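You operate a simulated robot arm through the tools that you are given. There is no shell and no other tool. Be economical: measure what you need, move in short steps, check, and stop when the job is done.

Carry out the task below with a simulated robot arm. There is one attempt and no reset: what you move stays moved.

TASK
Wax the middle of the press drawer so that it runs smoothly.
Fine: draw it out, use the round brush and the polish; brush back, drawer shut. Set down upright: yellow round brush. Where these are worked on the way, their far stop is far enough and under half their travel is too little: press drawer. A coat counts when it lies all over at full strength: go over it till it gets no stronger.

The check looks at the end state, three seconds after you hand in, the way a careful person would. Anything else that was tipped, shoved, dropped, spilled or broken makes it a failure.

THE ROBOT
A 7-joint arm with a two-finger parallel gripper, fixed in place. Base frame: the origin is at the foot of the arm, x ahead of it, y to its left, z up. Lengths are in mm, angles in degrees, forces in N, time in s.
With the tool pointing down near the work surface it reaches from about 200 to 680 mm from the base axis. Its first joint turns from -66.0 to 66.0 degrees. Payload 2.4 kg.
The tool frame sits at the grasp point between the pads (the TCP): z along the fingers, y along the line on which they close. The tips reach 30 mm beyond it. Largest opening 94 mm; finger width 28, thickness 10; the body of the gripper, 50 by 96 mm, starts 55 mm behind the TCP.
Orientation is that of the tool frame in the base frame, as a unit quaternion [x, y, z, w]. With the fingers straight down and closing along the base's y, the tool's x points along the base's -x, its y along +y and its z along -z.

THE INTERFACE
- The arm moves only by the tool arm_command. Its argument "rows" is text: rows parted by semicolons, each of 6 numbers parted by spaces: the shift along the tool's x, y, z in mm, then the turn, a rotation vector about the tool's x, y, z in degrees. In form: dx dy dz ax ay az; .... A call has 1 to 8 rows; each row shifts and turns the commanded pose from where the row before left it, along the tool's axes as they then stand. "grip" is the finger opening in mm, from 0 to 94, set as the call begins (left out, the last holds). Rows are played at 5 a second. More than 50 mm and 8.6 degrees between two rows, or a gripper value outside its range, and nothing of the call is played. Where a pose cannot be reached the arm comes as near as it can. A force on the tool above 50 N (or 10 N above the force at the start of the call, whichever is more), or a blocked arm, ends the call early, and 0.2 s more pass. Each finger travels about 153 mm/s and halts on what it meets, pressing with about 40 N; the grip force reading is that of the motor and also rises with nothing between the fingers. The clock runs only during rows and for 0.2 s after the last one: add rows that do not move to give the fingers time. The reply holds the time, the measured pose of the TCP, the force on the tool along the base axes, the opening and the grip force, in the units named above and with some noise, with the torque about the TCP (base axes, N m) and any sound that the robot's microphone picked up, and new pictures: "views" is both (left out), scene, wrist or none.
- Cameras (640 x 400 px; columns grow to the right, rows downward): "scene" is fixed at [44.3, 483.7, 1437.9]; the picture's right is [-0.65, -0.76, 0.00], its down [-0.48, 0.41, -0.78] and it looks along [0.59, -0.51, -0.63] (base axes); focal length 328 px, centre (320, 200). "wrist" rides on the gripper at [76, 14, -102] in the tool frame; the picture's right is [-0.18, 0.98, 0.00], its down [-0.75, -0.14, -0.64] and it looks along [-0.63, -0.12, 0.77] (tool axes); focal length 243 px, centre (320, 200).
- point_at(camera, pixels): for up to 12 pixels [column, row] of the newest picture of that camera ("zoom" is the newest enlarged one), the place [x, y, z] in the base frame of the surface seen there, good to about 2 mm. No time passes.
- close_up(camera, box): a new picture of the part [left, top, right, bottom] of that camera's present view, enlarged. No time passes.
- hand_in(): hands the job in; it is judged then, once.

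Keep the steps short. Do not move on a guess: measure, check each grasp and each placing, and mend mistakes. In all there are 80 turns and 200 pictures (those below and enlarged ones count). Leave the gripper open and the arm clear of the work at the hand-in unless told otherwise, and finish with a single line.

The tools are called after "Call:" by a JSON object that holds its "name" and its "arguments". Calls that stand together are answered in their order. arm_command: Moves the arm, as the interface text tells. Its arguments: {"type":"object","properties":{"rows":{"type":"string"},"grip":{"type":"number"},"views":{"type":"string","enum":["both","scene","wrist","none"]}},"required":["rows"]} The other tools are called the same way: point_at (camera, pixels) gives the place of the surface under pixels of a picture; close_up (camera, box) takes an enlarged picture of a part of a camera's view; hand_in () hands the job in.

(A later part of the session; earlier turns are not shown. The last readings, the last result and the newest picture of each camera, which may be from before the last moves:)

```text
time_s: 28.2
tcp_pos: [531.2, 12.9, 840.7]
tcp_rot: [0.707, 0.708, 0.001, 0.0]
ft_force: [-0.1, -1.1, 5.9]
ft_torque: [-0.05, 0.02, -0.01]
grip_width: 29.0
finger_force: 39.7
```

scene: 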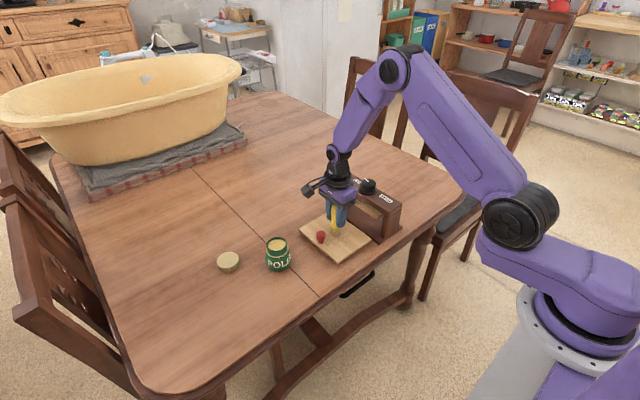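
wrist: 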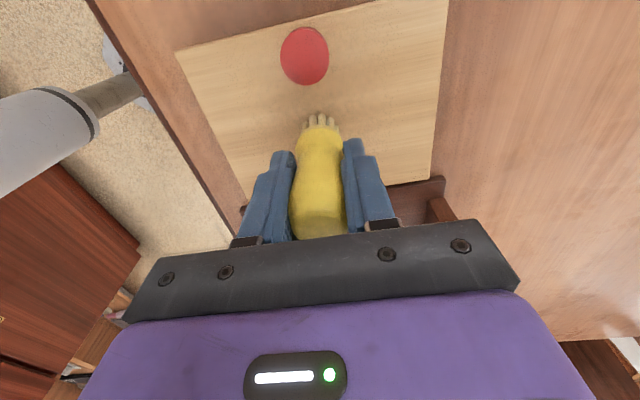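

Contact at 5.9 N, TCP z ≈ 840. I'll make a short x stroke of ±25 mm, lift, and look.

Call:
{"name": "arm_command", "arguments": {"rows": "0 8 0 0 0 0;0 8 0 0 0 0;0 8 0 0 0 0;0 -8 0 0 0 0;0 -8 0 0 0 0;0 -8 0 0 0 0;0 -8 0 0 0 0;0 -8 0 0 0 0", "views": "none"}}

Call:
{"name": "arm_command", "arguments": {"rows": "0 -8 0 0 0 0;0 8 0 0 0 0;0 8 0 0 0 0;0 8 0 0 0 0;0 0 -30 0 0 0;0 0 -40 0 0 0;40 0 -20 0 0 0;40 0 0 0 0 0", "views": "wrist"}}

Call:
{"name": "close_up", "arguments": {"camera": "scene", "box": [290, 190, 390, 265]}}

```text
time_s: 30.0
tcp_pos: [512.4, 13.6, 840.4]
tcp_rot: [0.707, 0.707, 0.0, -0.001]
ft_force: [0.7, -0.5, 1.0]
ft_torque: [-0.05, -0.05, -0.02]
grip_width: 29.0
finger_force: 40.3
```

```text
time_s: 31.8
tcp_pos: [527.7, 96.0, 930.0]
tcp_rot: [0.708, 0.706, 0.0, 0.0]
ft_force: [0.7, 0.4, -0.7]
ft_torque: [0.01, 0.0, -0.03]
grip_width: 28.8
finger_force: 40.7
```

wrist: 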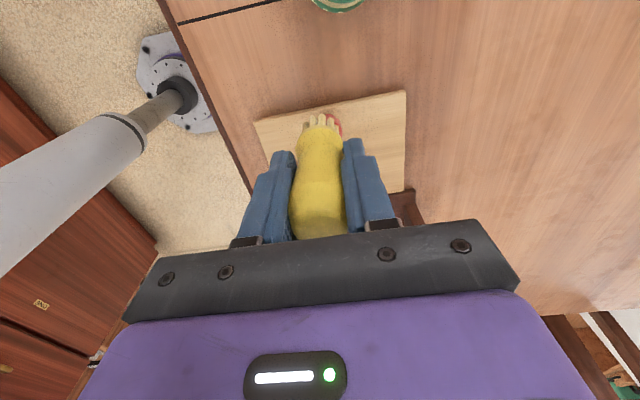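

```text
5.33 times, centred on (340, 228) of scene
```

zoom: 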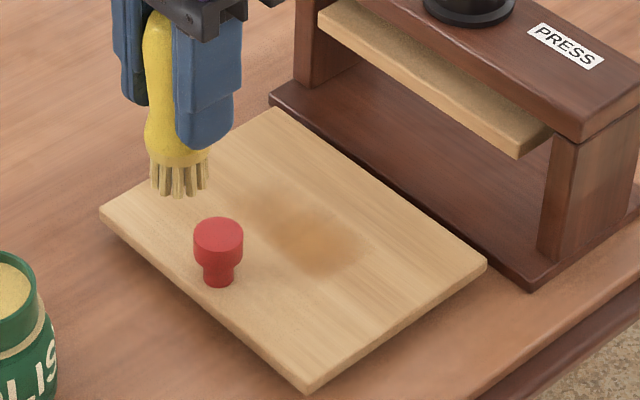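

Wax shows as a darker patch. I'll measure its extent.

Call:
{"name": "close_up", "arguments": {"camera": "scene", "box": [315, 210, 375, 252]}}

```text
9.52 times, centred on (345, 231) of scene
```

zoom: 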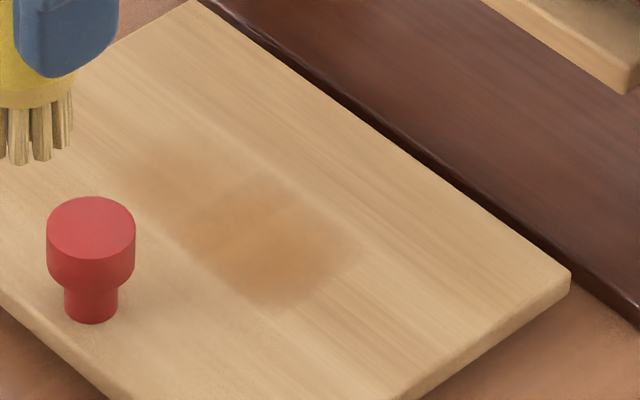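

Call:
{"name": "point_at", "arguments": {"camera": "zoom", "pixels": [[270, 300], [360, 235], [300, 235], [215, 275], [120, 170], [195, 140], [170, 210], [250, 160], [250, 245]]}}

```text
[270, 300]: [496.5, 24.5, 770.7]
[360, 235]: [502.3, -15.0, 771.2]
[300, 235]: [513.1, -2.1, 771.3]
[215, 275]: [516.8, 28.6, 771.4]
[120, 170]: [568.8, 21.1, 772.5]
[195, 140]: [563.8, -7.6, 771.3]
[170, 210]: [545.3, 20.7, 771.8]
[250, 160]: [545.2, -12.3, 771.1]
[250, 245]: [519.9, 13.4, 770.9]
```

The stain covers x 497–568, y -12–26, so the bristles sit about 5 mm to -y of the TCP. I'll now lay parallel x strokes from x 491 to 571, lifting between lines. First I'll go to the rearmost line start.

Call:
{"name": "arm_command", "arguments": {"rows": "-36 -13 0 0 0 0;-36 -13 0 0 0 0;-35 -12 0 0 0 0;0 0 40 0 0 0;0 0 40 0 0 0;0 0 6 0 0 0;0 0 3 0 0 0;0 0 0 0 0 0", "views": "wrist"}}

```text
time_s: 33.6
tcp_pos: [493.8, -12.6, 841.9]
tcp_rot: [0.707, 0.708, 0.0, 0.0]
ft_force: [0.7, -0.1, -0.3]
ft_torque: [-0.01, -0.04, 0.02]
grip_width: 29.2
finger_force: 39.4
```

wrist: 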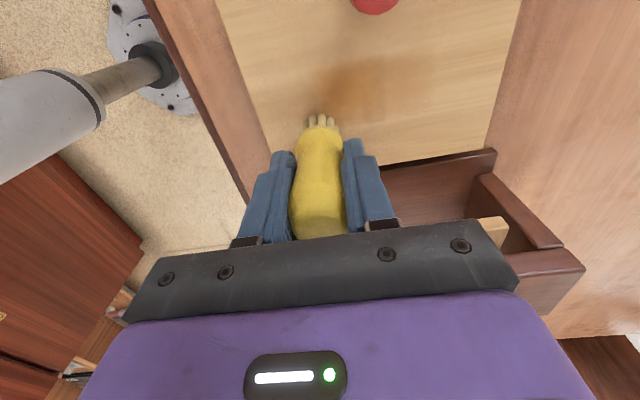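

Call:
{"name": "point_at", "arguments": {"camera": "wrist", "pixels": [[308, 122], [320, 116], [335, 122], [320, 108], [380, 162], [440, 155], [374, 10]]}}

Call:
{"name": "arm_command", "arguments": {"rows": "0 0 2 0 0 0;0 0 0.7 0 0 0;0 0 0 0 0 0", "views": "none"}}

```text
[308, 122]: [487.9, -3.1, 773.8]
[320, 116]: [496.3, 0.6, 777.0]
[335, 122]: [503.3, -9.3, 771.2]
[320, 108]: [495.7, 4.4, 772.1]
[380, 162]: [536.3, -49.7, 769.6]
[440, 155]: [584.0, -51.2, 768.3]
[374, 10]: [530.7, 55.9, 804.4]
```

```text
time_s: 34.4
tcp_pos: [491.9, -13.3, 838.8]
tcp_rot: [0.707, 0.707, -0.001, -0.001]
ft_force: [-5.8, 1.4, 20.2]
ft_torque: [-0.23, 0.32, -0.07]
grip_width: 29.1
finger_force: 40.2
```

20 N is a little firm, so I'll ease 0.7 mm and stroke the first line both ways.

Call:
{"name": "arm_command", "arguments": {"rows": "0 0 -0.7 0 0 0;0 11 0 0 0 0;0 11 0 0 0 0;0 11 0 0 0 0;0 11 0 0 0 0;0 12 0 0 0 0;0 12 0 0 0 0;0 12 0 0 0 0", "views": "none"}}

Call:
{"name": "arm_command", "arguments": {"rows": "0 0 -6 0 0 0;10 0 0 0 0 0;0 0 6 0 0 0;0 0 0 0 0 0", "views": "wrist"}}

```text
time_s: 36.2
tcp_pos: [573.4, -13.4, 839.4]
tcp_rot: [0.707, 0.707, 0.001, 0.001]
ft_force: [-6.7, -0.3, 19.9]
ft_torque: [-0.25, 0.41, -0.09]
grip_width: 29.1
finger_force: 40.0
```

```text
time_s: 37.2
tcp_pos: [572.5, -1.8, 840.0]
tcp_rot: [0.707, 0.707, 0.001, 0.0]
ft_force: [-5.2, 0.3, 15.0]
ft_torque: [-0.11, 0.33, -0.08]
grip_width: 29.3
finger_force: 40.0
```

wrist: 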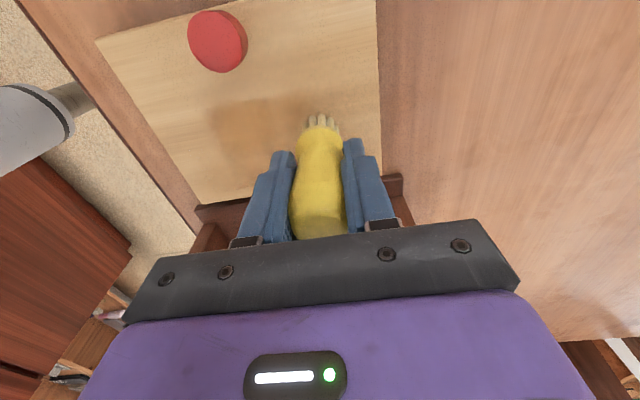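

The first line is done. Next come lines y=-2 (back) and y=8 (forward), then lift and look.

Call:
{"name": "arm_command", "arguments": {"rows": "0 -11 -0.4 0 0 0;0 -11 0 0 0 0;0 -11 0 0 0 0;0 -11 0 0 0 0;0 -12 0 0 0 0;0 -12 0 0 0 0;0 -12 0 0 0 0", "views": "none"}}

Call:
{"name": "arm_command", "arguments": {"rows": "0 0 -6 0 0 0;10 0 0 0 0 0;0 0 6 0 0 0;0 0 0 0 0 0", "views": "none"}}

Call:
{"name": "arm_command", "arguments": {"rows": "0 11 0 0 0 0;0 11 0 0 0 0;0 11 0 0 0 0;0 11 0 0 0 0;0 12 0 0 0 0;0 12 0 0 0 0;0 12 0 0 0 0", "views": "none"}}

Call:
{"name": "arm_command", "arguments": {"rows": "0 0 -30 0 0 0;0 0 -35 0 0 0;40 0 -10 0 0 0;40 0 0 0 0 0", "views": "wrist"}}

Call:
{"name": "close_up", "arguments": {"camera": "scene", "box": [300, 200, 380, 256]}}

```text
time_s: 38.8
tcp_pos: [491.5, -3.4, 838.4]
tcp_rot: [0.707, 0.707, 0.0, 0.0]
ft_force: [5.4, 1.0, 15.3]
ft_torque: [-0.16, -0.31, 0.07]
grip_width: 28.9
finger_force: 39.6
```

```text
time_s: 39.8
tcp_pos: [491.6, 7.3, 840.4]
tcp_rot: [0.707, 0.708, 0.0, -0.001]
ft_force: [-5.3, -0.3, 11.1]
ft_torque: [0.05, 0.28, -0.01]
grip_width: 29.1
finger_force: 39.8
```

```text
time_s: 41.4
tcp_pos: [572.0, 8.2, 839.6]
tcp_rot: [0.708, 0.707, 0.0, 0.0]
ft_force: [-4.4, 0.0, 12.2]
ft_torque: [-0.04, 0.3, 0.0]
grip_width: 28.8
finger_force: 39.9
```

```text
time_s: 42.4
tcp_pos: [572.6, 86.8, 912.9]
tcp_rot: [0.707, 0.707, -0.001, 0.0]
ft_force: [-0.2, -0.9, -1.0]
ft_torque: [0.02, -0.04, 0.0]
grip_width: 28.9
finger_force: 40.4
```

wrist: 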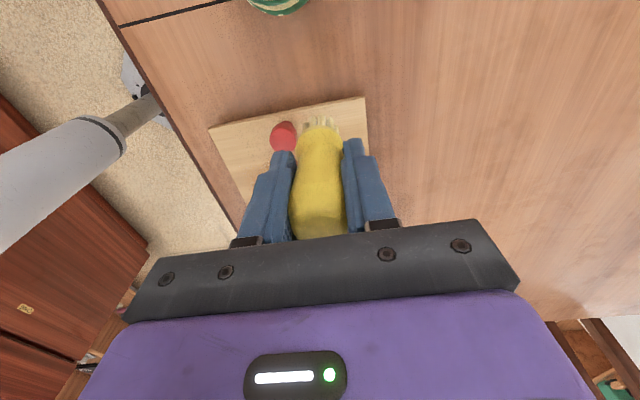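

```text
7.14 times, centred on (340, 228) of scene
```

zoom: 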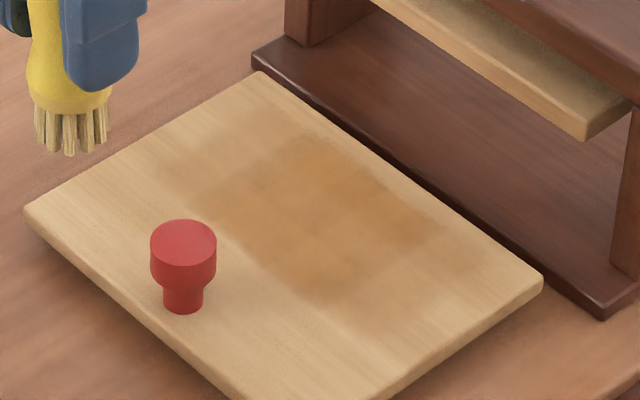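

A darker inner patch with a fainter border shows. I'll measure the corners.

Call:
{"name": "close_up", "arguments": {"camera": "scene", "box": [315, 207, 375, 249]}}

```text
9.52 times, centred on (345, 228) of scene
```

zoom: 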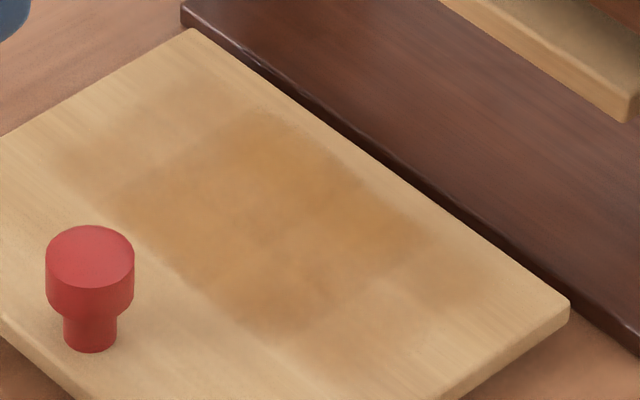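

Call:
{"name": "point_at", "arguments": {"camera": "zoom", "pixels": [[125, 195], [245, 110], [415, 225], [270, 335], [205, 265], [55, 160], [180, 80], [490, 270], [360, 370], [320, 200]]}}

```text
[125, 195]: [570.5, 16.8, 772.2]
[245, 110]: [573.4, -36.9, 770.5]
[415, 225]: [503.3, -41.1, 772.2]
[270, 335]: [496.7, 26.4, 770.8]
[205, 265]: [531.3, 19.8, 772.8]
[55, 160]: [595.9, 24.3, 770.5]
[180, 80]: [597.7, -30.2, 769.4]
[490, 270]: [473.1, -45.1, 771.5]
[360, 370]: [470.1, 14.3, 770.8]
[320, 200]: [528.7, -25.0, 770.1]
```

The stain reaches x 470–597, y -45–26, and is strongest within about x 500–570. I'll now do front lines y=33 and 22 over x 500–563, clear of the knob (edge at y 52).

Call:
{"name": "arm_command", "arguments": {"rows": "-27 -5 0 0 0 0;-28 -5 0 0 0 0;0 0 35 0 0 0;0 0 30 0 0 0;0 0 7.5 0 0 0;0 0 0 0 0 0", "views": "wrist"}}

Call:
{"name": "point_at", "arguments": {"camera": "wrist", "pixels": [[320, 108], [308, 122], [335, 122]]}}

```text
time_s: 43.8
tcp_pos: [562.3, 31.7, 842.3]
tcp_rot: [0.707, 0.707, 0.0, -0.001]
ft_force: [-0.3, 0.3, -0.6]
ft_torque: [-0.01, 0.0, 0.01]
grip_width: 29.2
finger_force: 40.4
```

wrist: 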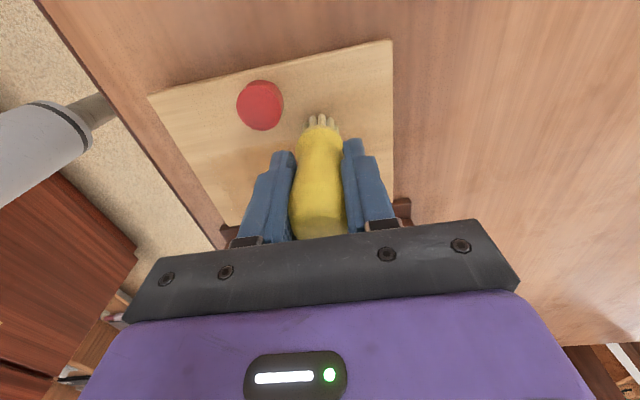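

```text
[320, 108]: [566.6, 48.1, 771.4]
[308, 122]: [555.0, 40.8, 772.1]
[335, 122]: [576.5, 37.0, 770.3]
```

Call:
{"name": "arm_command", "arguments": {"rows": "0 0 2.2 0 0 0;0 0 0 0 0 0;0 -10 0 0 0 0;0 -10 0 0 0 0;0 -10 0 0 0 0;0 -11 0 0 0 0;0 -11 0 0 0 0;0 -11 0 0 0 0", "views": "none"}}

Call:
{"name": "arm_command", "arguments": {"rows": "0 11 0 0 0 0;0 11 0 0 0 0;0 10 0 0 0 0;0 10 0 0 0 0;0 10 0 0 0 0;0 11 0 0 0 0;0 0 -6 0 0 0;-11 0 0 0 0 0", "views": "none"}}

Call:
{"name": "arm_command", "arguments": {"rows": "0 0 6 0 0 0;0 -10 0 0 0 0;0 -10 0 0 0 0;0 -10 0 0 0 0;0 -11 0 0 0 0;0 -11 0 0 0 0;0 -11 0 0 0 0", "views": "none"}}

Call:
{"name": "arm_command", "arguments": {"rows": "0 11 0 0 0 0;0 11 0 0 0 0;0 10 0 0 0 0;0 10 0 0 0 0;0 10 0 0 0 0;0 11 0 0 0 0", "views": "none"}}

Call:
{"name": "arm_command", "arguments": {"rows": "0 0 -40 0 0 0;0 0 -45 0 0 0;45 0 0 0 0 0;45 0 0 0 0 0;45 0 0 0 0 0;0 0 0 0 0 0", "views": "wrist"}}

Call:
{"name": "close_up", "arguments": {"camera": "scene", "box": [300, 200, 380, 256]}}

```text
time_s: 45.6
tcp_pos: [499.3, 31.1, 839.4]
tcp_rot: [0.707, 0.707, 0.001, 0.001]
ft_force: [0.2, 0.0, 1.1]
ft_torque: [0.01, -0.07, 0.01]
grip_width: 29.0
finger_force: 39.8
```

```text
time_s: 47.4
tcp_pos: [561.5, 20.7, 846.1]
tcp_rot: [0.707, 0.707, 0.001, -0.001]
ft_force: [-0.6, 0.9, -0.5]
ft_torque: [0.0, -0.02, -0.01]
grip_width: 28.8
finger_force: 39.8
```

```text
time_s: 49.0
tcp_pos: [501.3, 20.3, 840.2]
tcp_rot: [0.707, 0.707, 0.001, 0.001]
ft_force: [3.5, -0.5, 7.3]
ft_torque: [0.02, -0.13, -0.01]
grip_width: 29.0
finger_force: 40.1
```

```text
time_s: 50.4
tcp_pos: [562.4, 21.6, 840.2]
tcp_rot: [0.707, 0.707, 0.0, 0.0]
ft_force: [-2.0, 0.5, 4.9]
ft_torque: [0.0, 0.13, 0.0]
grip_width: 29.1
finger_force: 39.9
```

```text
time_s: 51.8
tcp_pos: [561.7, 155.2, 922.9]
tcp_rot: [0.707, 0.708, 0.0, 0.0]
ft_force: [-0.2, 0.5, -0.3]
ft_torque: [0.03, -0.01, 0.0]
grip_width: 28.9
finger_force: 39.9
```

wrist: 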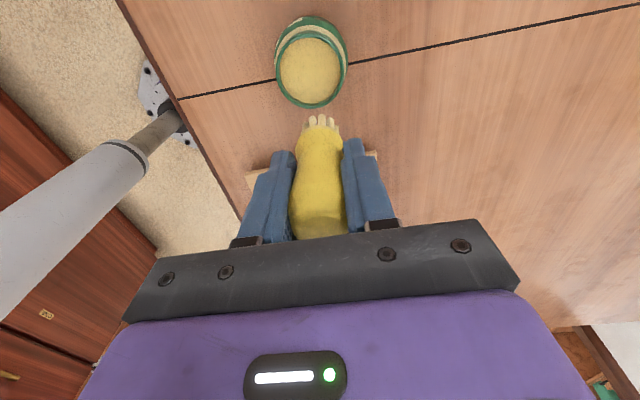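

```text
7.14 times, centred on (340, 228) of scene
```

zoom: 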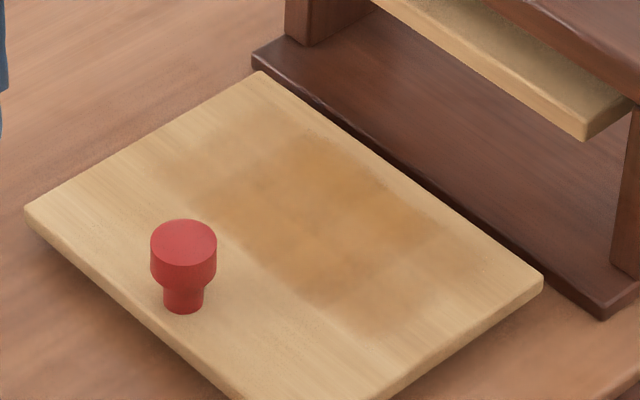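

No stain appeared from the front lines: either the brush was dry or contact was too light. I'll reload at the jar, with the rim centre still at about (561,190).

Call:
{"name": "arm_command", "arguments": {"rows": "17 -1 0 0 0 0;17.5 -1 0 0 0 0;0 0 15 0 0 0;0 0 16 0 0 0;0 0 2 0 0 0;0 0 1 0 0 0;0 0 0 0 0 0", "views": "wrist"}}

Call:
{"name": "close_up", "arguments": {"camera": "wrist", "box": [260, 50, 380, 150]}}

```text
time_s: 53.4
tcp_pos: [561.1, 190.4, 890.1]
tcp_rot: [0.707, 0.707, 0.0, 0.0]
ft_force: [-0.1, 0.6, -0.9]
ft_torque: [0.01, -0.01, 0.03]
grip_width: 28.8
finger_force: 40.0
```

wrist: 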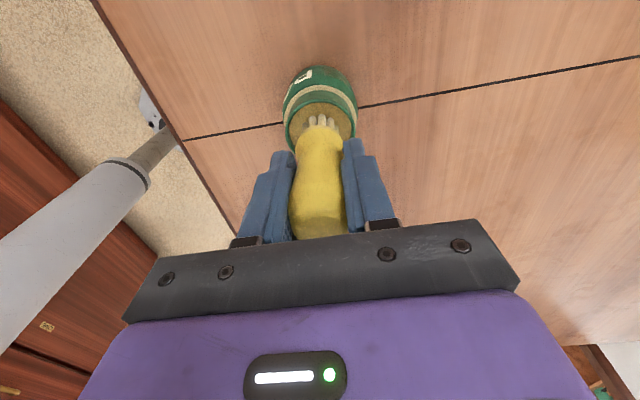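

```text
4.00 times, centred on (320, 100) of wrist
```

zoom: 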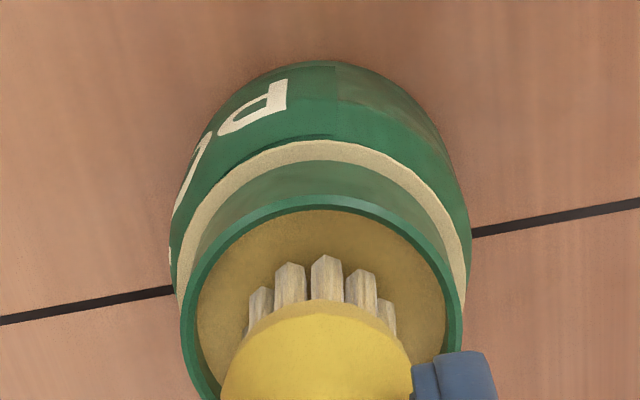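

The bristles look paler, so the brush had run low. I'm dipping now.

Call:
{"name": "arm_command", "arguments": {"rows": "0 0 1.3 0 0 0;0 0 1 0 0 0;0 0 0 0 0 6;0 0 0 0 0 -6;0 0 0 0 0 -6;0 0 0 0 0 6;0 0 0 0 0 0", "views": "none"}}

Call:
{"name": "arm_command", "arguments": {"rows": "0 0 0 0 0 0;0 0 0 0 0 0;0 0 -15 0 0 0;0 0 -20 0 0 0;0 0 -5 0 0 0;0 0 0 0 0 0", "views": "none"}}

Call:
{"name": "close_up", "arguments": {"camera": "wrist", "box": [260, 50, 380, 150]}}

```text
time_s: 55.0
tcp_pos: [560.6, 191.5, 888.6]
tcp_rot: [0.707, 0.707, 0.001, 0.0]
ft_force: [1.3, 2.3, 10.7]
ft_torque: [0.07, -0.05, 0.0]
grip_width: 28.9
finger_force: 40.2
```

```text
time_s: 56.4
tcp_pos: [560.5, 190.4, 929.2]
tcp_rot: [0.707, 0.707, 0.0, 0.0]
ft_force: [1.0, -0.1, -0.7]
ft_torque: [-0.01, 0.03, 0.03]
grip_width: 29.2
finger_force: 39.8
```

```text
4.00 times, centred on (320, 100) of wrist
```

zoom: 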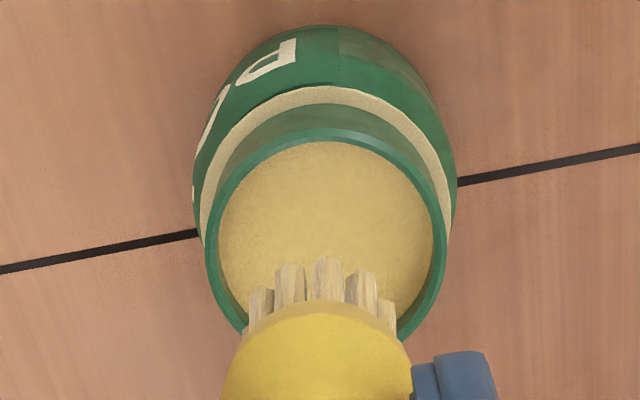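

The brush is reloaded. I'm going to the front line (y≈33) and pressing a bit firmer.

Call:
{"name": "arm_command", "arguments": {"rows": "-40 0 0 0 0 0;-40 0 0 0 0 0;-40 0 0 0 0 0;-38 2 0 0 0 0;0 0 40 0 0 0;0 0 40 0 0 0;0 0 7 0 0 0;0 0 0 0 0 0", "views": "none"}}

Call:
{"name": "arm_command", "arguments": {"rows": "0 0 2 0 0 0;0 0 1 0 0 0;0 0 0 0 0 0", "views": "none"}}

```text
time_s: 58.2
tcp_pos: [561.6, 33.1, 842.5]
tcp_rot: [0.707, 0.707, 0.0, 0.0]
ft_force: [1.0, 1.0, -0.9]
ft_torque: [0.04, 0.03, 0.0]
grip_width: 28.8
finger_force: 40.1
```

```text
time_s: 59.0
tcp_pos: [562.1, 32.7, 837.9]
tcp_rot: [0.707, 0.707, 0.001, 0.0]
ft_force: [-2.6, 0.6, 9.1]
ft_torque: [-0.06, 0.2, -0.05]
grip_width: 29.0
finger_force: 39.9
```

Contact is 9 N. I'll stroke to x 500 and back, then lift and look.

Call:
{"name": "arm_command", "arguments": {"rows": "0 -10 0 0 0 0;0 -10 0 0 0 0;0 -10 0 0 0 0;0 -11 0 0 0 0;0 -11 0 0 0 0;0 -11 0 0 0 0", "views": "none"}}

Call:
{"name": "arm_command", "arguments": {"rows": "0 0 -40 0 0 0;0 0 -45 0 0 0;0 -45 0 0 0 0;0 -45 0 0 0 0", "views": "none"}}

Call:
{"name": "close_up", "arguments": {"camera": "scene", "box": [300, 200, 380, 256]}}

Call:
{"name": "close_up", "arguments": {"camera": "wrist", "box": [300, 0, 640, 210]}}

```text
time_s: 60.4
tcp_pos: [499.2, 33.8, 837.7]
tcp_rot: [0.707, 0.707, 0.0, 0.001]
ft_force: [2.4, 1.1, 8.8]
ft_torque: [-0.13, -0.22, 0.02]
grip_width: 29.1
finger_force: 40.0
```

```text
time_s: 61.4
tcp_pos: [410.2, 32.8, 923.9]
tcp_rot: [0.707, 0.707, 0.001, 0.0]
ft_force: [0.6, 0.5, -1.5]
ft_torque: [-0.02, -0.02, -0.01]
grip_width: 28.9
finger_force: 40.0
```

```text
7.14 times, centred on (340, 228) of scene
```

zoom: 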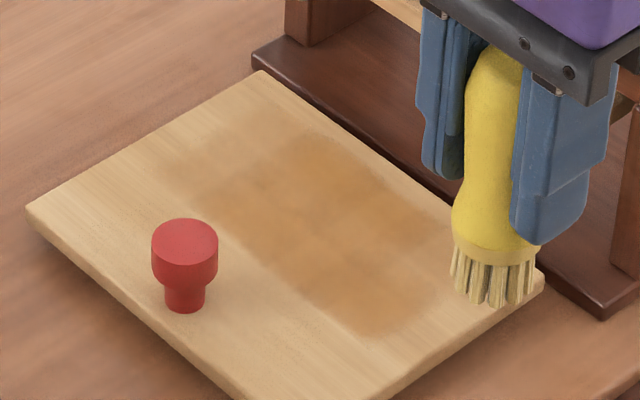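

```text
1.88 times, centred on (470, 105) of wrist
```

zoom: 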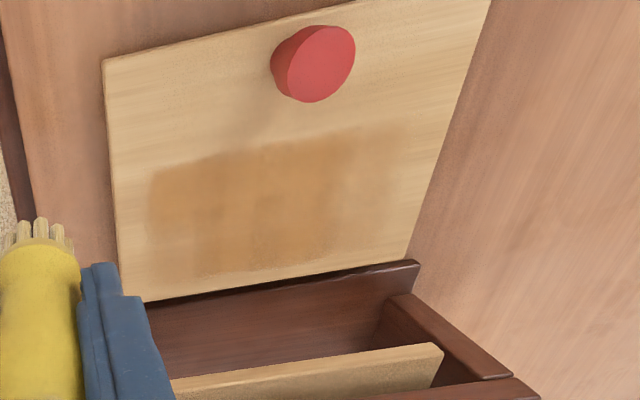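

Now a clear rectangular zone shows, with a straight front edge; wax doesn't take outside it. I'll measure its edges.

Call:
{"name": "point_at", "arguments": {"camera": "zoom", "pixels": [[152, 178], [250, 152], [340, 136], [408, 125], [150, 230], [152, 275], [250, 268], [340, 250], [400, 200], [390, 240], [112, 70], [145, 298]]}}

Call:
{"name": "close_up", "arguments": {"camera": "wrist", "box": [350, 40, 550, 170]}}

```text
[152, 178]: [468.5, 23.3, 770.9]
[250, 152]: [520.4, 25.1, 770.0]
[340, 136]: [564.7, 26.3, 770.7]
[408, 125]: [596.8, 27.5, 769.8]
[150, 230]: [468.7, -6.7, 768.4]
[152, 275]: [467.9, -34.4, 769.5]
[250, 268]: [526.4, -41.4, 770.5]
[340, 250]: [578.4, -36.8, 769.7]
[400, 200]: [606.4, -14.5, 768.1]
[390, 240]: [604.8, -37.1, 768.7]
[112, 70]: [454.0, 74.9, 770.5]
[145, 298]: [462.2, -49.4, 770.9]
```

```text
3.08 times, centred on (450, 105) of wrist
```

zoom: 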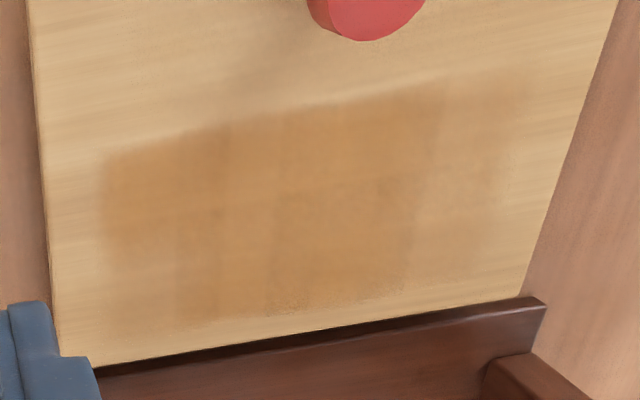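

The zone is about x 468–598, y -42–26. I'll go over all of it with x strokes from 475 to 593, starting at y≈20.

Call:
{"name": "arm_command", "arguments": {"rows": "-6 33 0 0 0 0;-7 33 0 0 0 0;0 0 40 0 0 0;0 0 38 0 0 0;0 0 7 0 0 0;0 0 0 0 0 0", "views": "none"}}

Call:
{"name": "arm_command", "arguments": {"rows": "0 14.5 0 0 0 0;0 14.5 0 0 0 0;0 14.5 0 0 0 0;0 14.5 0 0 0 0;0 14.5 0 0 0 0;0 14.5 0 0 0 0;0 14.5 0 0 0 0;0 14.5 0 0 0 0", "views": "none"}}

Call:
{"name": "arm_command", "arguments": {"rows": "0 0 -6 0 0 0;-10 0 0 0 0 0;0 0 6 0 0 0;0 0 0 0 0 0", "views": "none"}}

Call:
{"name": "arm_command", "arguments": {"rows": "0 -14.5 0 0 0 0;0 -14.5 0 0 0 0;0 -14.5 0 0 0 0;0 -14.5 0 0 0 0;0 -14.5 0 0 0 0;0 -14.5 0 0 0 0;0 -14.5 0 0 0 0;0 -14.5 0 0 0 0", "views": "none"}}

Call:
{"name": "arm_command", "arguments": {"rows": "0 0 -40 0 0 0;0 0 -45 0 0 0;0 -35 0 0 0 0;0 -35 0 0 0 0;0 0 0 0 0 0", "views": "wrist"}}

Call:
{"name": "close_up", "arguments": {"camera": "wrist", "box": [300, 0, 600, 180]}}

```text
time_s: 62.8
tcp_pos: [474.4, 20.2, 839.5]
tcp_rot: [0.707, 0.707, 0.0, 0.0]
ft_force: [-2.8, -0.6, 10.7]
ft_torque: [-0.14, 0.16, -0.02]
grip_width: 28.9
finger_force: 40.1
```

```text
time_s: 64.6
tcp_pos: [592.5, 19.7, 839.3]
tcp_rot: [0.707, 0.707, -0.001, 0.001]
ft_force: [-5.1, 0.4, 10.5]
ft_torque: [-0.15, 0.27, -0.05]
grip_width: 29.1
finger_force: 39.6
```

```text
time_s: 65.6
tcp_pos: [591.2, 10.8, 839.4]
tcp_rot: [0.707, 0.707, 0.0, 0.0]
ft_force: [-4.4, 0.8, 12.5]
ft_torque: [-0.13, 0.28, -0.07]
grip_width: 29.1
finger_force: 40.0
```

```text
time_s: 67.4
tcp_pos: [474.8, 9.6, 839.7]
tcp_rot: [0.708, 0.706, 0.0, 0.0]
ft_force: [3.7, 0.6, 6.1]
ft_torque: [0.04, -0.17, 0.0]
grip_width: 29.0
finger_force: 40.2
```

```text
time_s: 68.6
tcp_pos: [402.8, 10.8, 922.0]
tcp_rot: [0.707, 0.707, 0.0, 0.0]
ft_force: [1.0, -0.5, -1.2]
ft_torque: [-0.03, -0.01, -0.01]
grip_width: 29.1
finger_force: 39.2
```

wrist: 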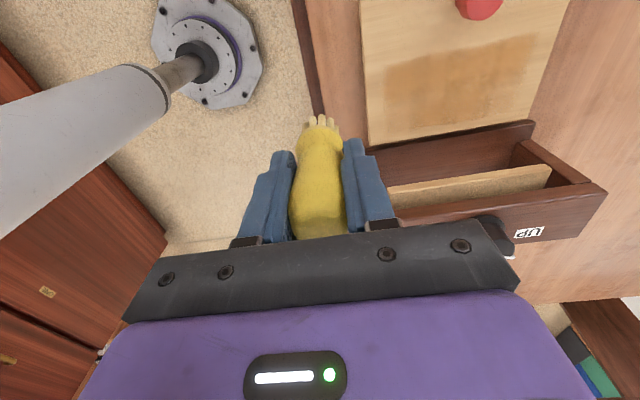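

```text
2.13 times, centred on (450, 90) of wrist
```

zoom: 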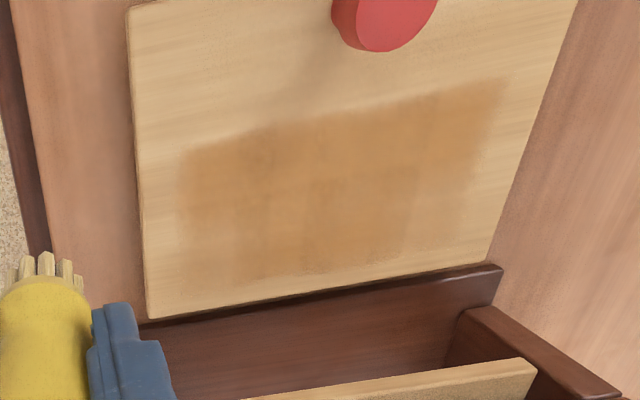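

The front half fills nicely. Next is the rear half: lines y=-33 and y=-22.

Call:
{"name": "arm_command", "arguments": {"rows": "-22 36 0 0 0 0;-22 36 0 0 0 0;0 0 40 0 0 0;0 0 38 0 0 0;0 0 6.5 0 0 0;0 0 0 0 0 0", "views": "none"}}

Call:
{"name": "arm_command", "arguments": {"rows": "0 14.5 0 0 0 0;0 14.5 0 0 0 0;0 14.5 0 0 0 0;0 14.5 0 0 0 0;0 14.5 0 0 0 0;0 14.5 0 0 0 0;0 14.5 0 0 0 0;0 14.5 0 0 0 0", "views": "none"}}

Call:
{"name": "arm_command", "arguments": {"rows": "0 0 -6 0 0 0;11 0 0 0 0 0;0 0 6 0 0 0;0 0 0 0 0 0", "views": "none"}}

Call:
{"name": "arm_command", "arguments": {"rows": "0 -14.5 0 0 0 0;0 -14.5 0 0 0 0;0 -14.5 0 0 0 0;0 -14.5 0 0 0 0;0 -14.5 0 0 0 0;0 -14.5 0 0 0 0;0 -14.5 0 0 0 0;0 -14.5 0 0 0 0", "views": "none"}}

Call:
{"name": "arm_command", "arguments": {"rows": "0 0 -40 0 0 0;0 0 -45 0 0 0;15 -35 0 0 0 0;15 -35 0 0 0 0;0 0 0 0 0 0", "views": "wrist"}}

Call:
{"name": "close_up", "arguments": {"camera": "wrist", "box": [300, 0, 600, 180]}}

```text
time_s: 70.0
tcp_pos: [477.8, -33.9, 839.1]
tcp_rot: [0.707, 0.707, 0.0, 0.001]
ft_force: [-5.4, -0.2, 28.7]
ft_torque: [-0.04, 0.45, 0.02]
grip_width: 29.0
finger_force: 40.6
```

```text
time_s: 71.8
tcp_pos: [592.7, -35.3, 839.4]
tcp_rot: [0.707, 0.707, 0.0, 0.0]
ft_force: [-8.3, -0.6, 23.3]
ft_torque: [0.03, 0.56, 0.02]
grip_width: 28.8
finger_force: 39.9
```

```text
time_s: 72.8
tcp_pos: [592.9, -23.0, 839.2]
tcp_rot: [0.707, 0.707, 0.0, 0.0]
ft_force: [-2.0, 0.1, 4.7]
ft_torque: [0.07, 0.17, 0.01]
grip_width: 29.1
finger_force: 40.3
```

```text
time_s: 74.6
tcp_pos: [477.1, -23.7, 840.7]
tcp_rot: [0.707, 0.707, 0.0, 0.0]
ft_force: [-0.6, 0.0, -1.3]
ft_torque: [0.01, 0.02, -0.01]
grip_width: 29.0
finger_force: 39.9
```

```text
time_s: 75.8
tcp_pos: [406.7, 10.2, 924.0]
tcp_rot: [0.707, 0.707, 0.0, 0.0]
ft_force: [-0.4, -0.5, -0.1]
ft_torque: [0.04, 0.01, -0.02]
grip_width: 28.9
finger_force: 40.0
```

wrist: 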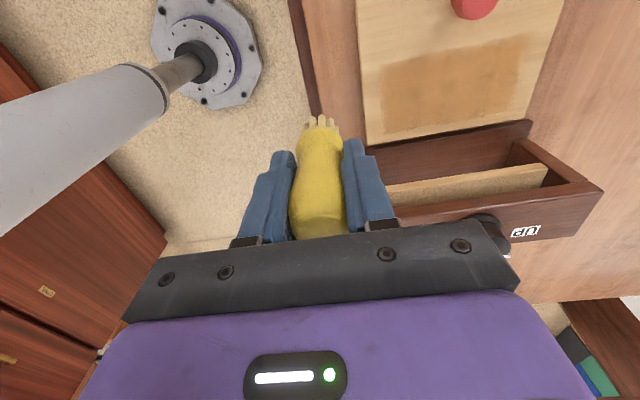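

```text
2.13 times, centred on (450, 90) of wrist
```

zoom: 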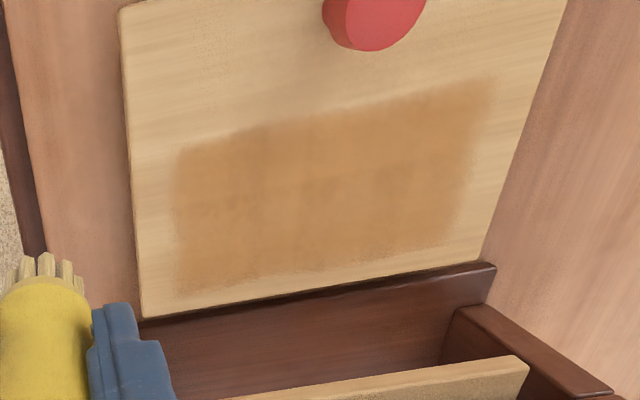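

The whole rectangle now carries wax. The brush slid up about 1 mm in the grip after the 28 N line. I'll reload and give everything another pass.

Call:
{"name": "arm_command", "arguments": {"rows": "36 31 0 0 0 0;36 31 0 0 0 0;36 31 0 0 0 0;36 31 0 0 0 0;36 30 0 0 0 0;0 0 15 0 0 0;0 0 18 0 0 0;0 0 0 0 0 0", "views": "wrist"}}

Call:
{"name": "close_up", "arguments": {"camera": "wrist", "box": [260, 50, 380, 150]}}

Call:
{"name": "close_up", "arguments": {"camera": "scene", "box": [300, 200, 380, 256]}}

```text
time_s: 77.6
tcp_pos: [561.6, 186.9, 891.2]
tcp_rot: [0.707, 0.707, 0.0, 0.0]
ft_force: [-1.1, 0.5, 0.3]
ft_torque: [0.01, 0.01, -0.03]
grip_width: 28.9
finger_force: 39.6
```

wrist: 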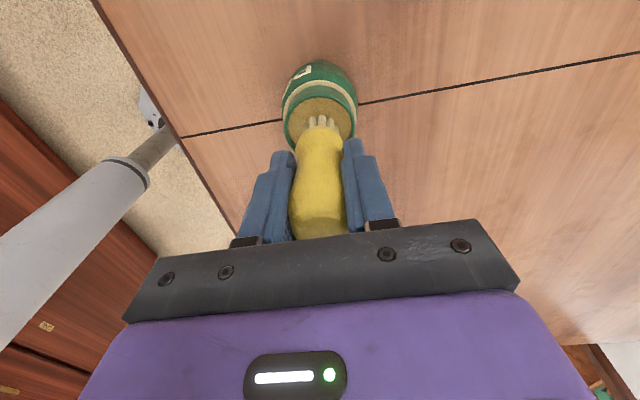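

```text
4.00 times, centred on (320, 100) of wrist
```

zoom: 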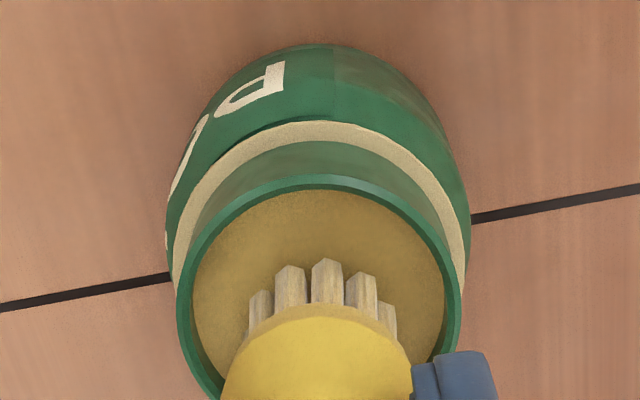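

```text
7.14 times, centred on (340, 228) of scene
```

zoom: 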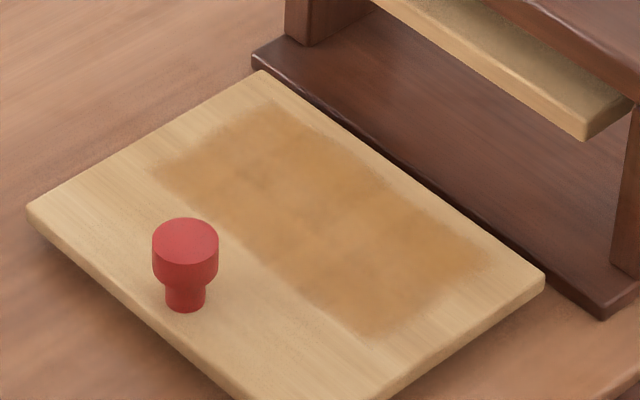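

I'm centring +2 mm in y and dipping.

Call:
{"name": "arm_command", "arguments": {"rows": "2 0 2 0 0 0;0 0 1.5 0 0 0;0 0 0 0 0 0", "views": "none"}}

Call:
{"name": "arm_command", "arguments": {"rows": "0 0 1 0 0 0;0 0 0 0 0 6;0 0 0 0 0 -6;0 0 0 0 0 -6;0 0 0 0 0 6;0 0 0 0 0 0", "views": "none"}}

```text
time_s: 78.4
tcp_pos: [561.5, 188.4, 888.0]
tcp_rot: [0.707, 0.707, 0.001, 0.001]
ft_force: [-5.0, -1.6, 13.0]
ft_torque: [-0.09, 0.29, -0.03]
grip_width: 28.8
finger_force: 40.1
```

```text
time_s: 79.8
tcp_pos: [560.3, 189.9, 888.5]
tcp_rot: [0.707, 0.707, 0.002, 0.001]
ft_force: [2.3, 1.2, 26.4]
ft_torque: [-0.04, -0.11, 0.02]
grip_width: 29.0
finger_force: 40.5
```

Dipped at 13–26 N. Second pass, front half: lines y = 22, 12 and 2.

Call:
{"name": "arm_command", "arguments": {"rows": "0 0 -20 0 0 0;0 0 -22 0 0 0;-42 8 0 0 0 0;-42 8 0 0 0 0;-42 8 0 0 0 0;-42 8 0 0 0 0;0 0 45 0 0 0;0 0 40 0 0 0", "views": "none"}}

Call:
{"name": "arm_command", "arguments": {"rows": "0 0 4 0 0 0;0 0 0.6 0 0 0;0 0 0 0 0 0", "views": "none"}}

```text
time_s: 81.6
tcp_pos: [592.7, 21.8, 843.7]
tcp_rot: [0.707, 0.708, 0.0, 0.001]
ft_force: [0.4, -0.4, -0.3]
ft_torque: [0.01, 0.02, 0.02]
grip_width: 29.2
finger_force: 40.2
```

```text
time_s: 82.4
tcp_pos: [593.1, 21.6, 839.7]
tcp_rot: [0.707, 0.707, 0.0, 0.0]
ft_force: [-0.5, 0.4, -0.3]
ft_torque: [0.02, 0.02, -0.01]
grip_width: 29.2
finger_force: 39.8
```

No contact yet, so the brush has ridden up slightly in the grip. I'll feel down.

Call:
{"name": "arm_command", "arguments": {"rows": "0 0 0.7 0 0 0;0 0 0 0 0 0", "views": "none"}}

Call:
{"name": "arm_command", "arguments": {"rows": "0 0 0.7 0 0 0;0 0 0 0 0 0", "views": "none"}}

```text
time_s: 83.0
tcp_pos: [592.4, 21.8, 838.5]
tcp_rot: [0.707, 0.707, 0.0, 0.0]
ft_force: [-3.3, 0.9, 8.3]
ft_torque: [0.06, 0.22, 0.0]
grip_width: 28.7
finger_force: 39.6
```

```text
time_s: 83.6
tcp_pos: [594.1, 20.2, 837.9]
tcp_rot: [0.707, 0.707, 0.001, 0.001]
ft_force: [-2.0, 0.0, 9.9]
ft_torque: [-0.12, 0.15, -0.01]
grip_width: 29.0
finger_force: 39.6
```

Contact is 10 N, so I'm stroking the three lines.

Call:
{"name": "arm_command", "arguments": {"rows": "0 -14.5 0 0 0 0;0 -14.5 0 0 0 0;0 -14.5 0 0 0 0;0 -14.5 0 0 0 0;0 -14.5 0 0 0 0;0 -14.5 0 0 0 0;0 -14.5 0 0 0 0;0 -16 0 0 0 0", "views": "none"}}

Call:
{"name": "arm_command", "arguments": {"rows": "0 0 -6 0 0 0;-10 0 0 0 0 0;0 0 6 0 0 0;0 0 0 0 0 0", "views": "none"}}

Call:
{"name": "arm_command", "arguments": {"rows": "0 14.5 0 0 0 0;0 14.5 0 0 0 0;0 14.5 0 0 0 0;0 14.5 0 0 0 0;0 14.5 0 0 0 0;0 14.5 0 0 0 0;0 14.5 0 0 0 0;0 16 0 0 0 0", "views": "none"}}

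Call:
{"name": "arm_command", "arguments": {"rows": "0 0 -6 0 0 0;-10 0 0 0 0 0;0 0 6 0 0 0;0 0 0 0 0 0", "views": "none"}}

Call:
{"name": "arm_command", "arguments": {"rows": "0 -14.5 0 0 0 0;0 -14.5 0 0 0 0;0 -14.5 0 0 0 0;0 -14.5 0 0 0 0;0 -14.5 0 0 0 0;0 -14.5 0 0 0 0;0 -14.5 0 0 0 0;0 -16 0 0 0 0", "views": "none"}}

Call:
{"name": "arm_command", "arguments": {"rows": "0 0 -40 0 0 0;0 0 -45 0 0 0;4 -35 0 0 0 0;4 -35 0 0 0 0;0 0 0 0 0 0", "views": "wrist"}}

Call:
{"name": "close_up", "arguments": {"camera": "wrist", "box": [300, 0, 600, 180]}}

Call:
{"name": "close_up", "arguments": {"camera": "scene", "box": [300, 200, 380, 256]}}

```text
time_s: 85.4
tcp_pos: [473.9, 22.1, 837.1]
tcp_rot: [0.707, 0.707, 0.0, 0.0]
ft_force: [3.1, 0.6, 10.5]
ft_torque: [-0.14, -0.23, 0.04]
grip_width: 28.9
finger_force: 39.7
```

```text
time_s: 86.4
tcp_pos: [474.0, 11.5, 837.6]
tcp_rot: [0.707, 0.707, 0.0, 0.0]
ft_force: [-5.5, 0.0, 11.1]
ft_torque: [-0.18, 0.32, -0.09]
grip_width: 29.0
finger_force: 39.6
```

```text
time_s: 88.2
tcp_pos: [592.3, 11.2, 837.7]
tcp_rot: [0.707, 0.707, 0.001, -0.001]
ft_force: [-3.9, 0.2, 11.6]
ft_torque: [-0.21, 0.34, -0.07]
grip_width: 29.0
finger_force: 39.9
```

```text
time_s: 89.2
tcp_pos: [593.7, 0.7, 837.7]
tcp_rot: [0.707, 0.707, 0.0, 0.001]
ft_force: [-4.8, 1.1, 14.5]
ft_torque: [-0.13, 0.36, -0.03]
grip_width: 29.0
finger_force: 40.1
```

```text
time_s: 91.0
tcp_pos: [474.9, 1.0, 838.4]
tcp_rot: [0.707, 0.707, 0.002, 0.001]
ft_force: [4.7, 1.2, 13.9]
ft_torque: [-0.12, -0.29, 0.09]
grip_width: 29.2
finger_force: 40.2
```

```text
time_s: 92.2
tcp_pos: [406.1, 8.0, 923.9]
tcp_rot: [0.706, 0.708, 0.0, 0.0]
ft_force: [0.3, 0.6, -0.3]
ft_torque: [-0.03, 0.0, -0.01]
grip_width: 29.1
finger_force: 39.7
```

wrist: 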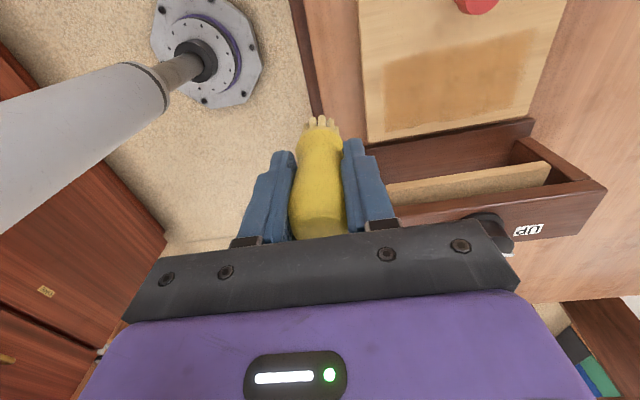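

```text
2.13 times, centred on (450, 90) of wrist
```

zoom: 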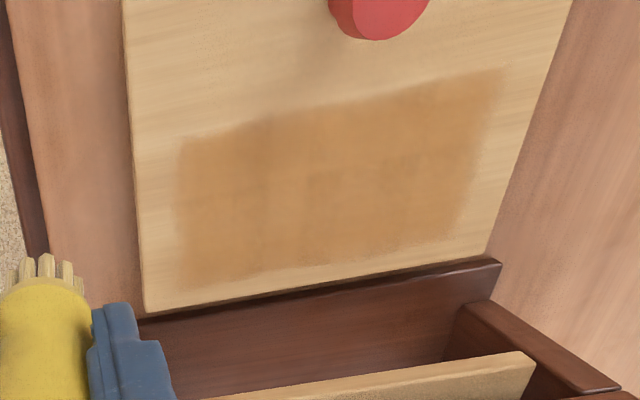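

```text
7.14 times, centred on (340, 228) of scene
```

zoom: 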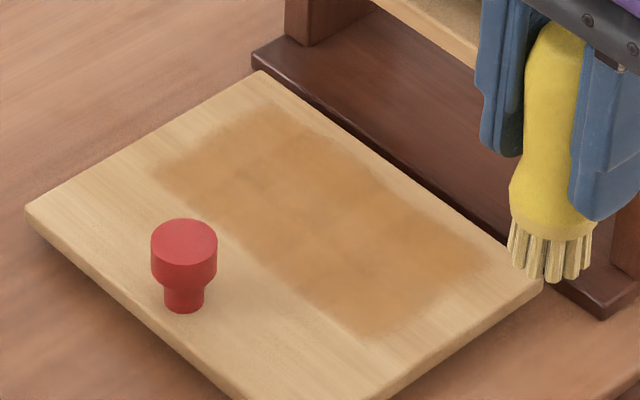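

The front half is even. Second pass, rear half: lines y = -10, -21 and -32.

Call:
{"name": "arm_command", "arguments": {"rows": "-9 35 0 0 0 0;-9 35 0 0 0 0;0 0 40 0 0 0;0 0 38 0 0 0;0 0 6.5 0 0 0;0 0 0 0 0 0", "views": "none"}}

Call:
{"name": "arm_command", "arguments": {"rows": "0 14.5 0 0 0 0;0 14.5 0 0 0 0;0 14.5 0 0 0 0;0 14.5 0 0 0 0;0 14.5 0 0 0 0;0 14.5 0 0 0 0;0 14.5 0 0 0 0;0 16 0 0 0 0", "views": "none"}}

Call:
{"name": "arm_command", "arguments": {"rows": "0 0 -6 0 0 0;-11 0 0 0 0 0;0 0 6 0 0 0;0 0 0 0 0 0", "views": "none"}}

Call:
{"name": "arm_command", "arguments": {"rows": "0 -14.5 0 0 0 0;0 -14.5 0 0 0 0;0 -14.5 0 0 0 0;0 -14.5 0 0 0 0;0 -14.5 0 0 0 0;0 -14.5 0 0 0 0;0 -14.5 0 0 0 0;0 -16 0 0 0 0", "views": "none"}}

Call:
{"name": "arm_command", "arguments": {"rows": "0 0 -6 0 0 0;-11 0 0 0 0 0;0 0 6 0 0 0;0 0 0 0 0 0", "views": "none"}}

```text
time_s: 93.6
tcp_pos: [476.1, -8.9, 837.0]
tcp_rot: [0.706, 0.708, 0.001, 0.001]
ft_force: [-5.1, 0.9, 18.1]
ft_torque: [-0.18, 0.35, -0.07]
grip_width: 29.0
finger_force: 40.1
```

```text
time_s: 95.4
tcp_pos: [595.0, -8.0, 839.1]
tcp_rot: [0.707, 0.707, 0.0, 0.001]
ft_force: [-5.2, -0.3, 17.2]
ft_torque: [-0.25, 0.31, -0.03]
grip_width: 29.3
finger_force: 39.8
```

```text
time_s: 96.4
tcp_pos: [591.8, -18.9, 839.5]
tcp_rot: [0.707, 0.707, 0.0, 0.0]
ft_force: [-4.7, 0.4, 15.0]
ft_torque: [0.06, 0.39, 0.03]
grip_width: 29.0
finger_force: 39.9
```

```text
time_s: 98.2
tcp_pos: [476.7, -19.7, 838.7]
tcp_rot: [0.707, 0.707, 0.001, 0.001]
ft_force: [7.0, 0.2, 18.6]
ft_torque: [-0.11, -0.37, 0.06]
grip_width: 28.6
finger_force: 39.8
```

```text
time_s: 99.2
tcp_pos: [473.9, -31.5, 838.6]
tcp_rot: [0.708, 0.707, 0.0, -0.001]
ft_force: [-9.3, 0.3, 30.0]
ft_torque: [-0.17, 0.62, -0.07]
grip_width: 28.7
finger_force: 40.1
```

30 N at the rear is firm, so I'll ease 1 mm, stroke, lift and look.

Call:
{"name": "arm_command", "arguments": {"rows": "-2 0 -1.2 0 0 0;0 17 0 0 0 0;0 17 0 0 0 0;0 17 0 0 0 0;0 17 0 0 0 0;0 17 0 0 0 0;0 17 0 0 0 0;0 18 0 0 0 0", "views": "none"}}

Call:
{"name": "arm_command", "arguments": {"rows": "0 0 -40 0 0 0;0 0 -45 0 0 0;45 0 0 0 0 0;45 0 0 0 0 0;45 0 0 0 0 0;45 -10 0 0 0 0;43 -20 0 0 0 0;0 0 15 0 0 0", "views": "wrist"}}

Call:
{"name": "close_up", "arguments": {"camera": "scene", "box": [300, 200, 380, 256]}}

Call:
{"name": "close_up", "arguments": {"camera": "wrist", "box": [260, 50, 380, 150]}}

```text
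time_s: 101.0
tcp_pos: [595.3, -35.2, 840.6]
tcp_rot: [0.708, 0.706, 0.0, 0.0]
ft_force: [-3.0, -0.2, 9.0]
ft_torque: [0.09, 0.22, 0.02]
grip_width: 29.0
finger_force: 39.9
```

```text
time_s: 102.8
tcp_pos: [567.0, 188.2, 909.0]
tcp_rot: [0.707, 0.707, 0.0, 0.0]
ft_force: [-0.3, 0.1, -0.9]
ft_torque: [0.0, 0.0, 0.0]
grip_width: 28.9
finger_force: 39.7
```

wrist: 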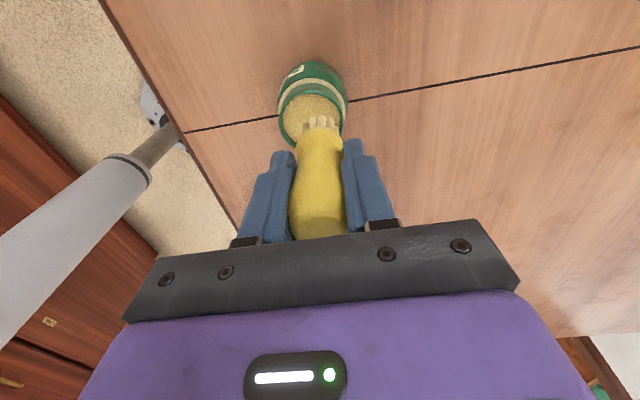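

```text
7.14 times, centred on (340, 228) of scene
```

zoom: 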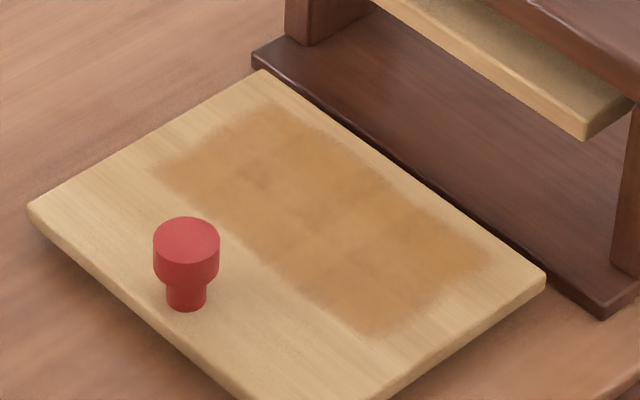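

```text
4.00 times, centred on (320, 100) of wrist
```

zoom: 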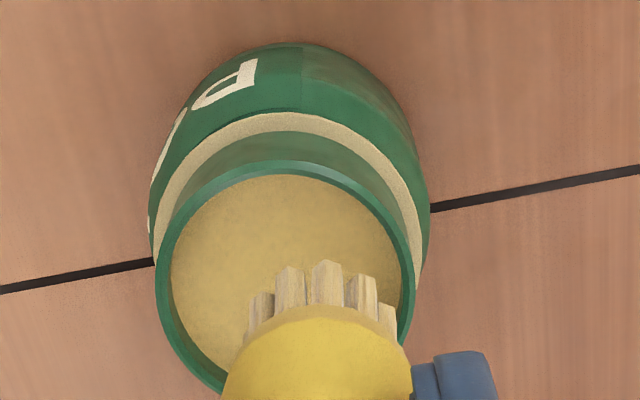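

The coat is nearly even, though the front and sides may be a shade lighter. I'll reload (shifting -6 mm in x to centre) and do a third pass to compare.

Call:
{"name": "arm_command", "arguments": {"rows": "1.5 -6 0 0 0 0;0 0 16 0 0 0;0 0 4 0 0 0;0 0 1 0 0 0;0 0 1 0 0 0;0 0 0 0 0 0", "views": "none"}}

```text
time_s: 104.2
tcp_pos: [560.9, 190.7, 888.6]
tcp_rot: [0.707, 0.707, 0.001, 0.0]
ft_force: [0.1, 0.1, 3.2]
ft_torque: [0.05, -0.01, 0.0]
grip_width: 28.7
finger_force: 40.4
```

Light contact. I'll press 1 mm with a twist, then go to (593, 22) and feel down.

Call:
{"name": "arm_command", "arguments": {"rows": "0 0 1 0 0 0;0 0 0 0 0 6;0 0 0 0 0 -6;0 0 0 0 0 -6;0 0 0 0 0 6;0 0 0 0 0 0", "views": "none"}}

Call:
{"name": "arm_command", "arguments": {"rows": "0 0 -20 0 0 0;0 0 -22 0 0 0;-42 8 0 0 0 0;-42 8 0 0 0 0;-42 8 0 0 0 0;-42 8 0 0 0 0;0 0 45 0 0 0;0 0 43 0 0 0", "views": "none"}}

Call:
{"name": "arm_command", "arguments": {"rows": "0 0 2 0 0 0;0 0 0.6 0 0 0;0 0 0 0 0 0", "views": "none"}}

```text
time_s: 105.6
tcp_pos: [560.7, 191.3, 888.7]
tcp_rot: [0.708, 0.706, 0.003, 0.001]
ft_force: [2.2, 0.0, 28.5]
ft_torque: [-0.09, -0.12, -0.01]
grip_width: 29.1
finger_force: 40.2
```

```text
time_s: 107.4
tcp_pos: [593.3, 21.4, 839.4]
tcp_rot: [0.707, 0.707, 0.0, 0.0]
ft_force: [0.0, 0.3, -0.8]
ft_torque: [0.01, 0.0, 0.02]
grip_width: 28.8
finger_force: 40.0
```

```text
time_s: 108.2
tcp_pos: [593.6, 21.9, 838.3]
tcp_rot: [0.707, 0.708, 0.0, 0.001]
ft_force: [-1.3, -0.2, 8.7]
ft_torque: [0.02, 0.14, 0.01]
grip_width: 29.1
finger_force: 40.4
```

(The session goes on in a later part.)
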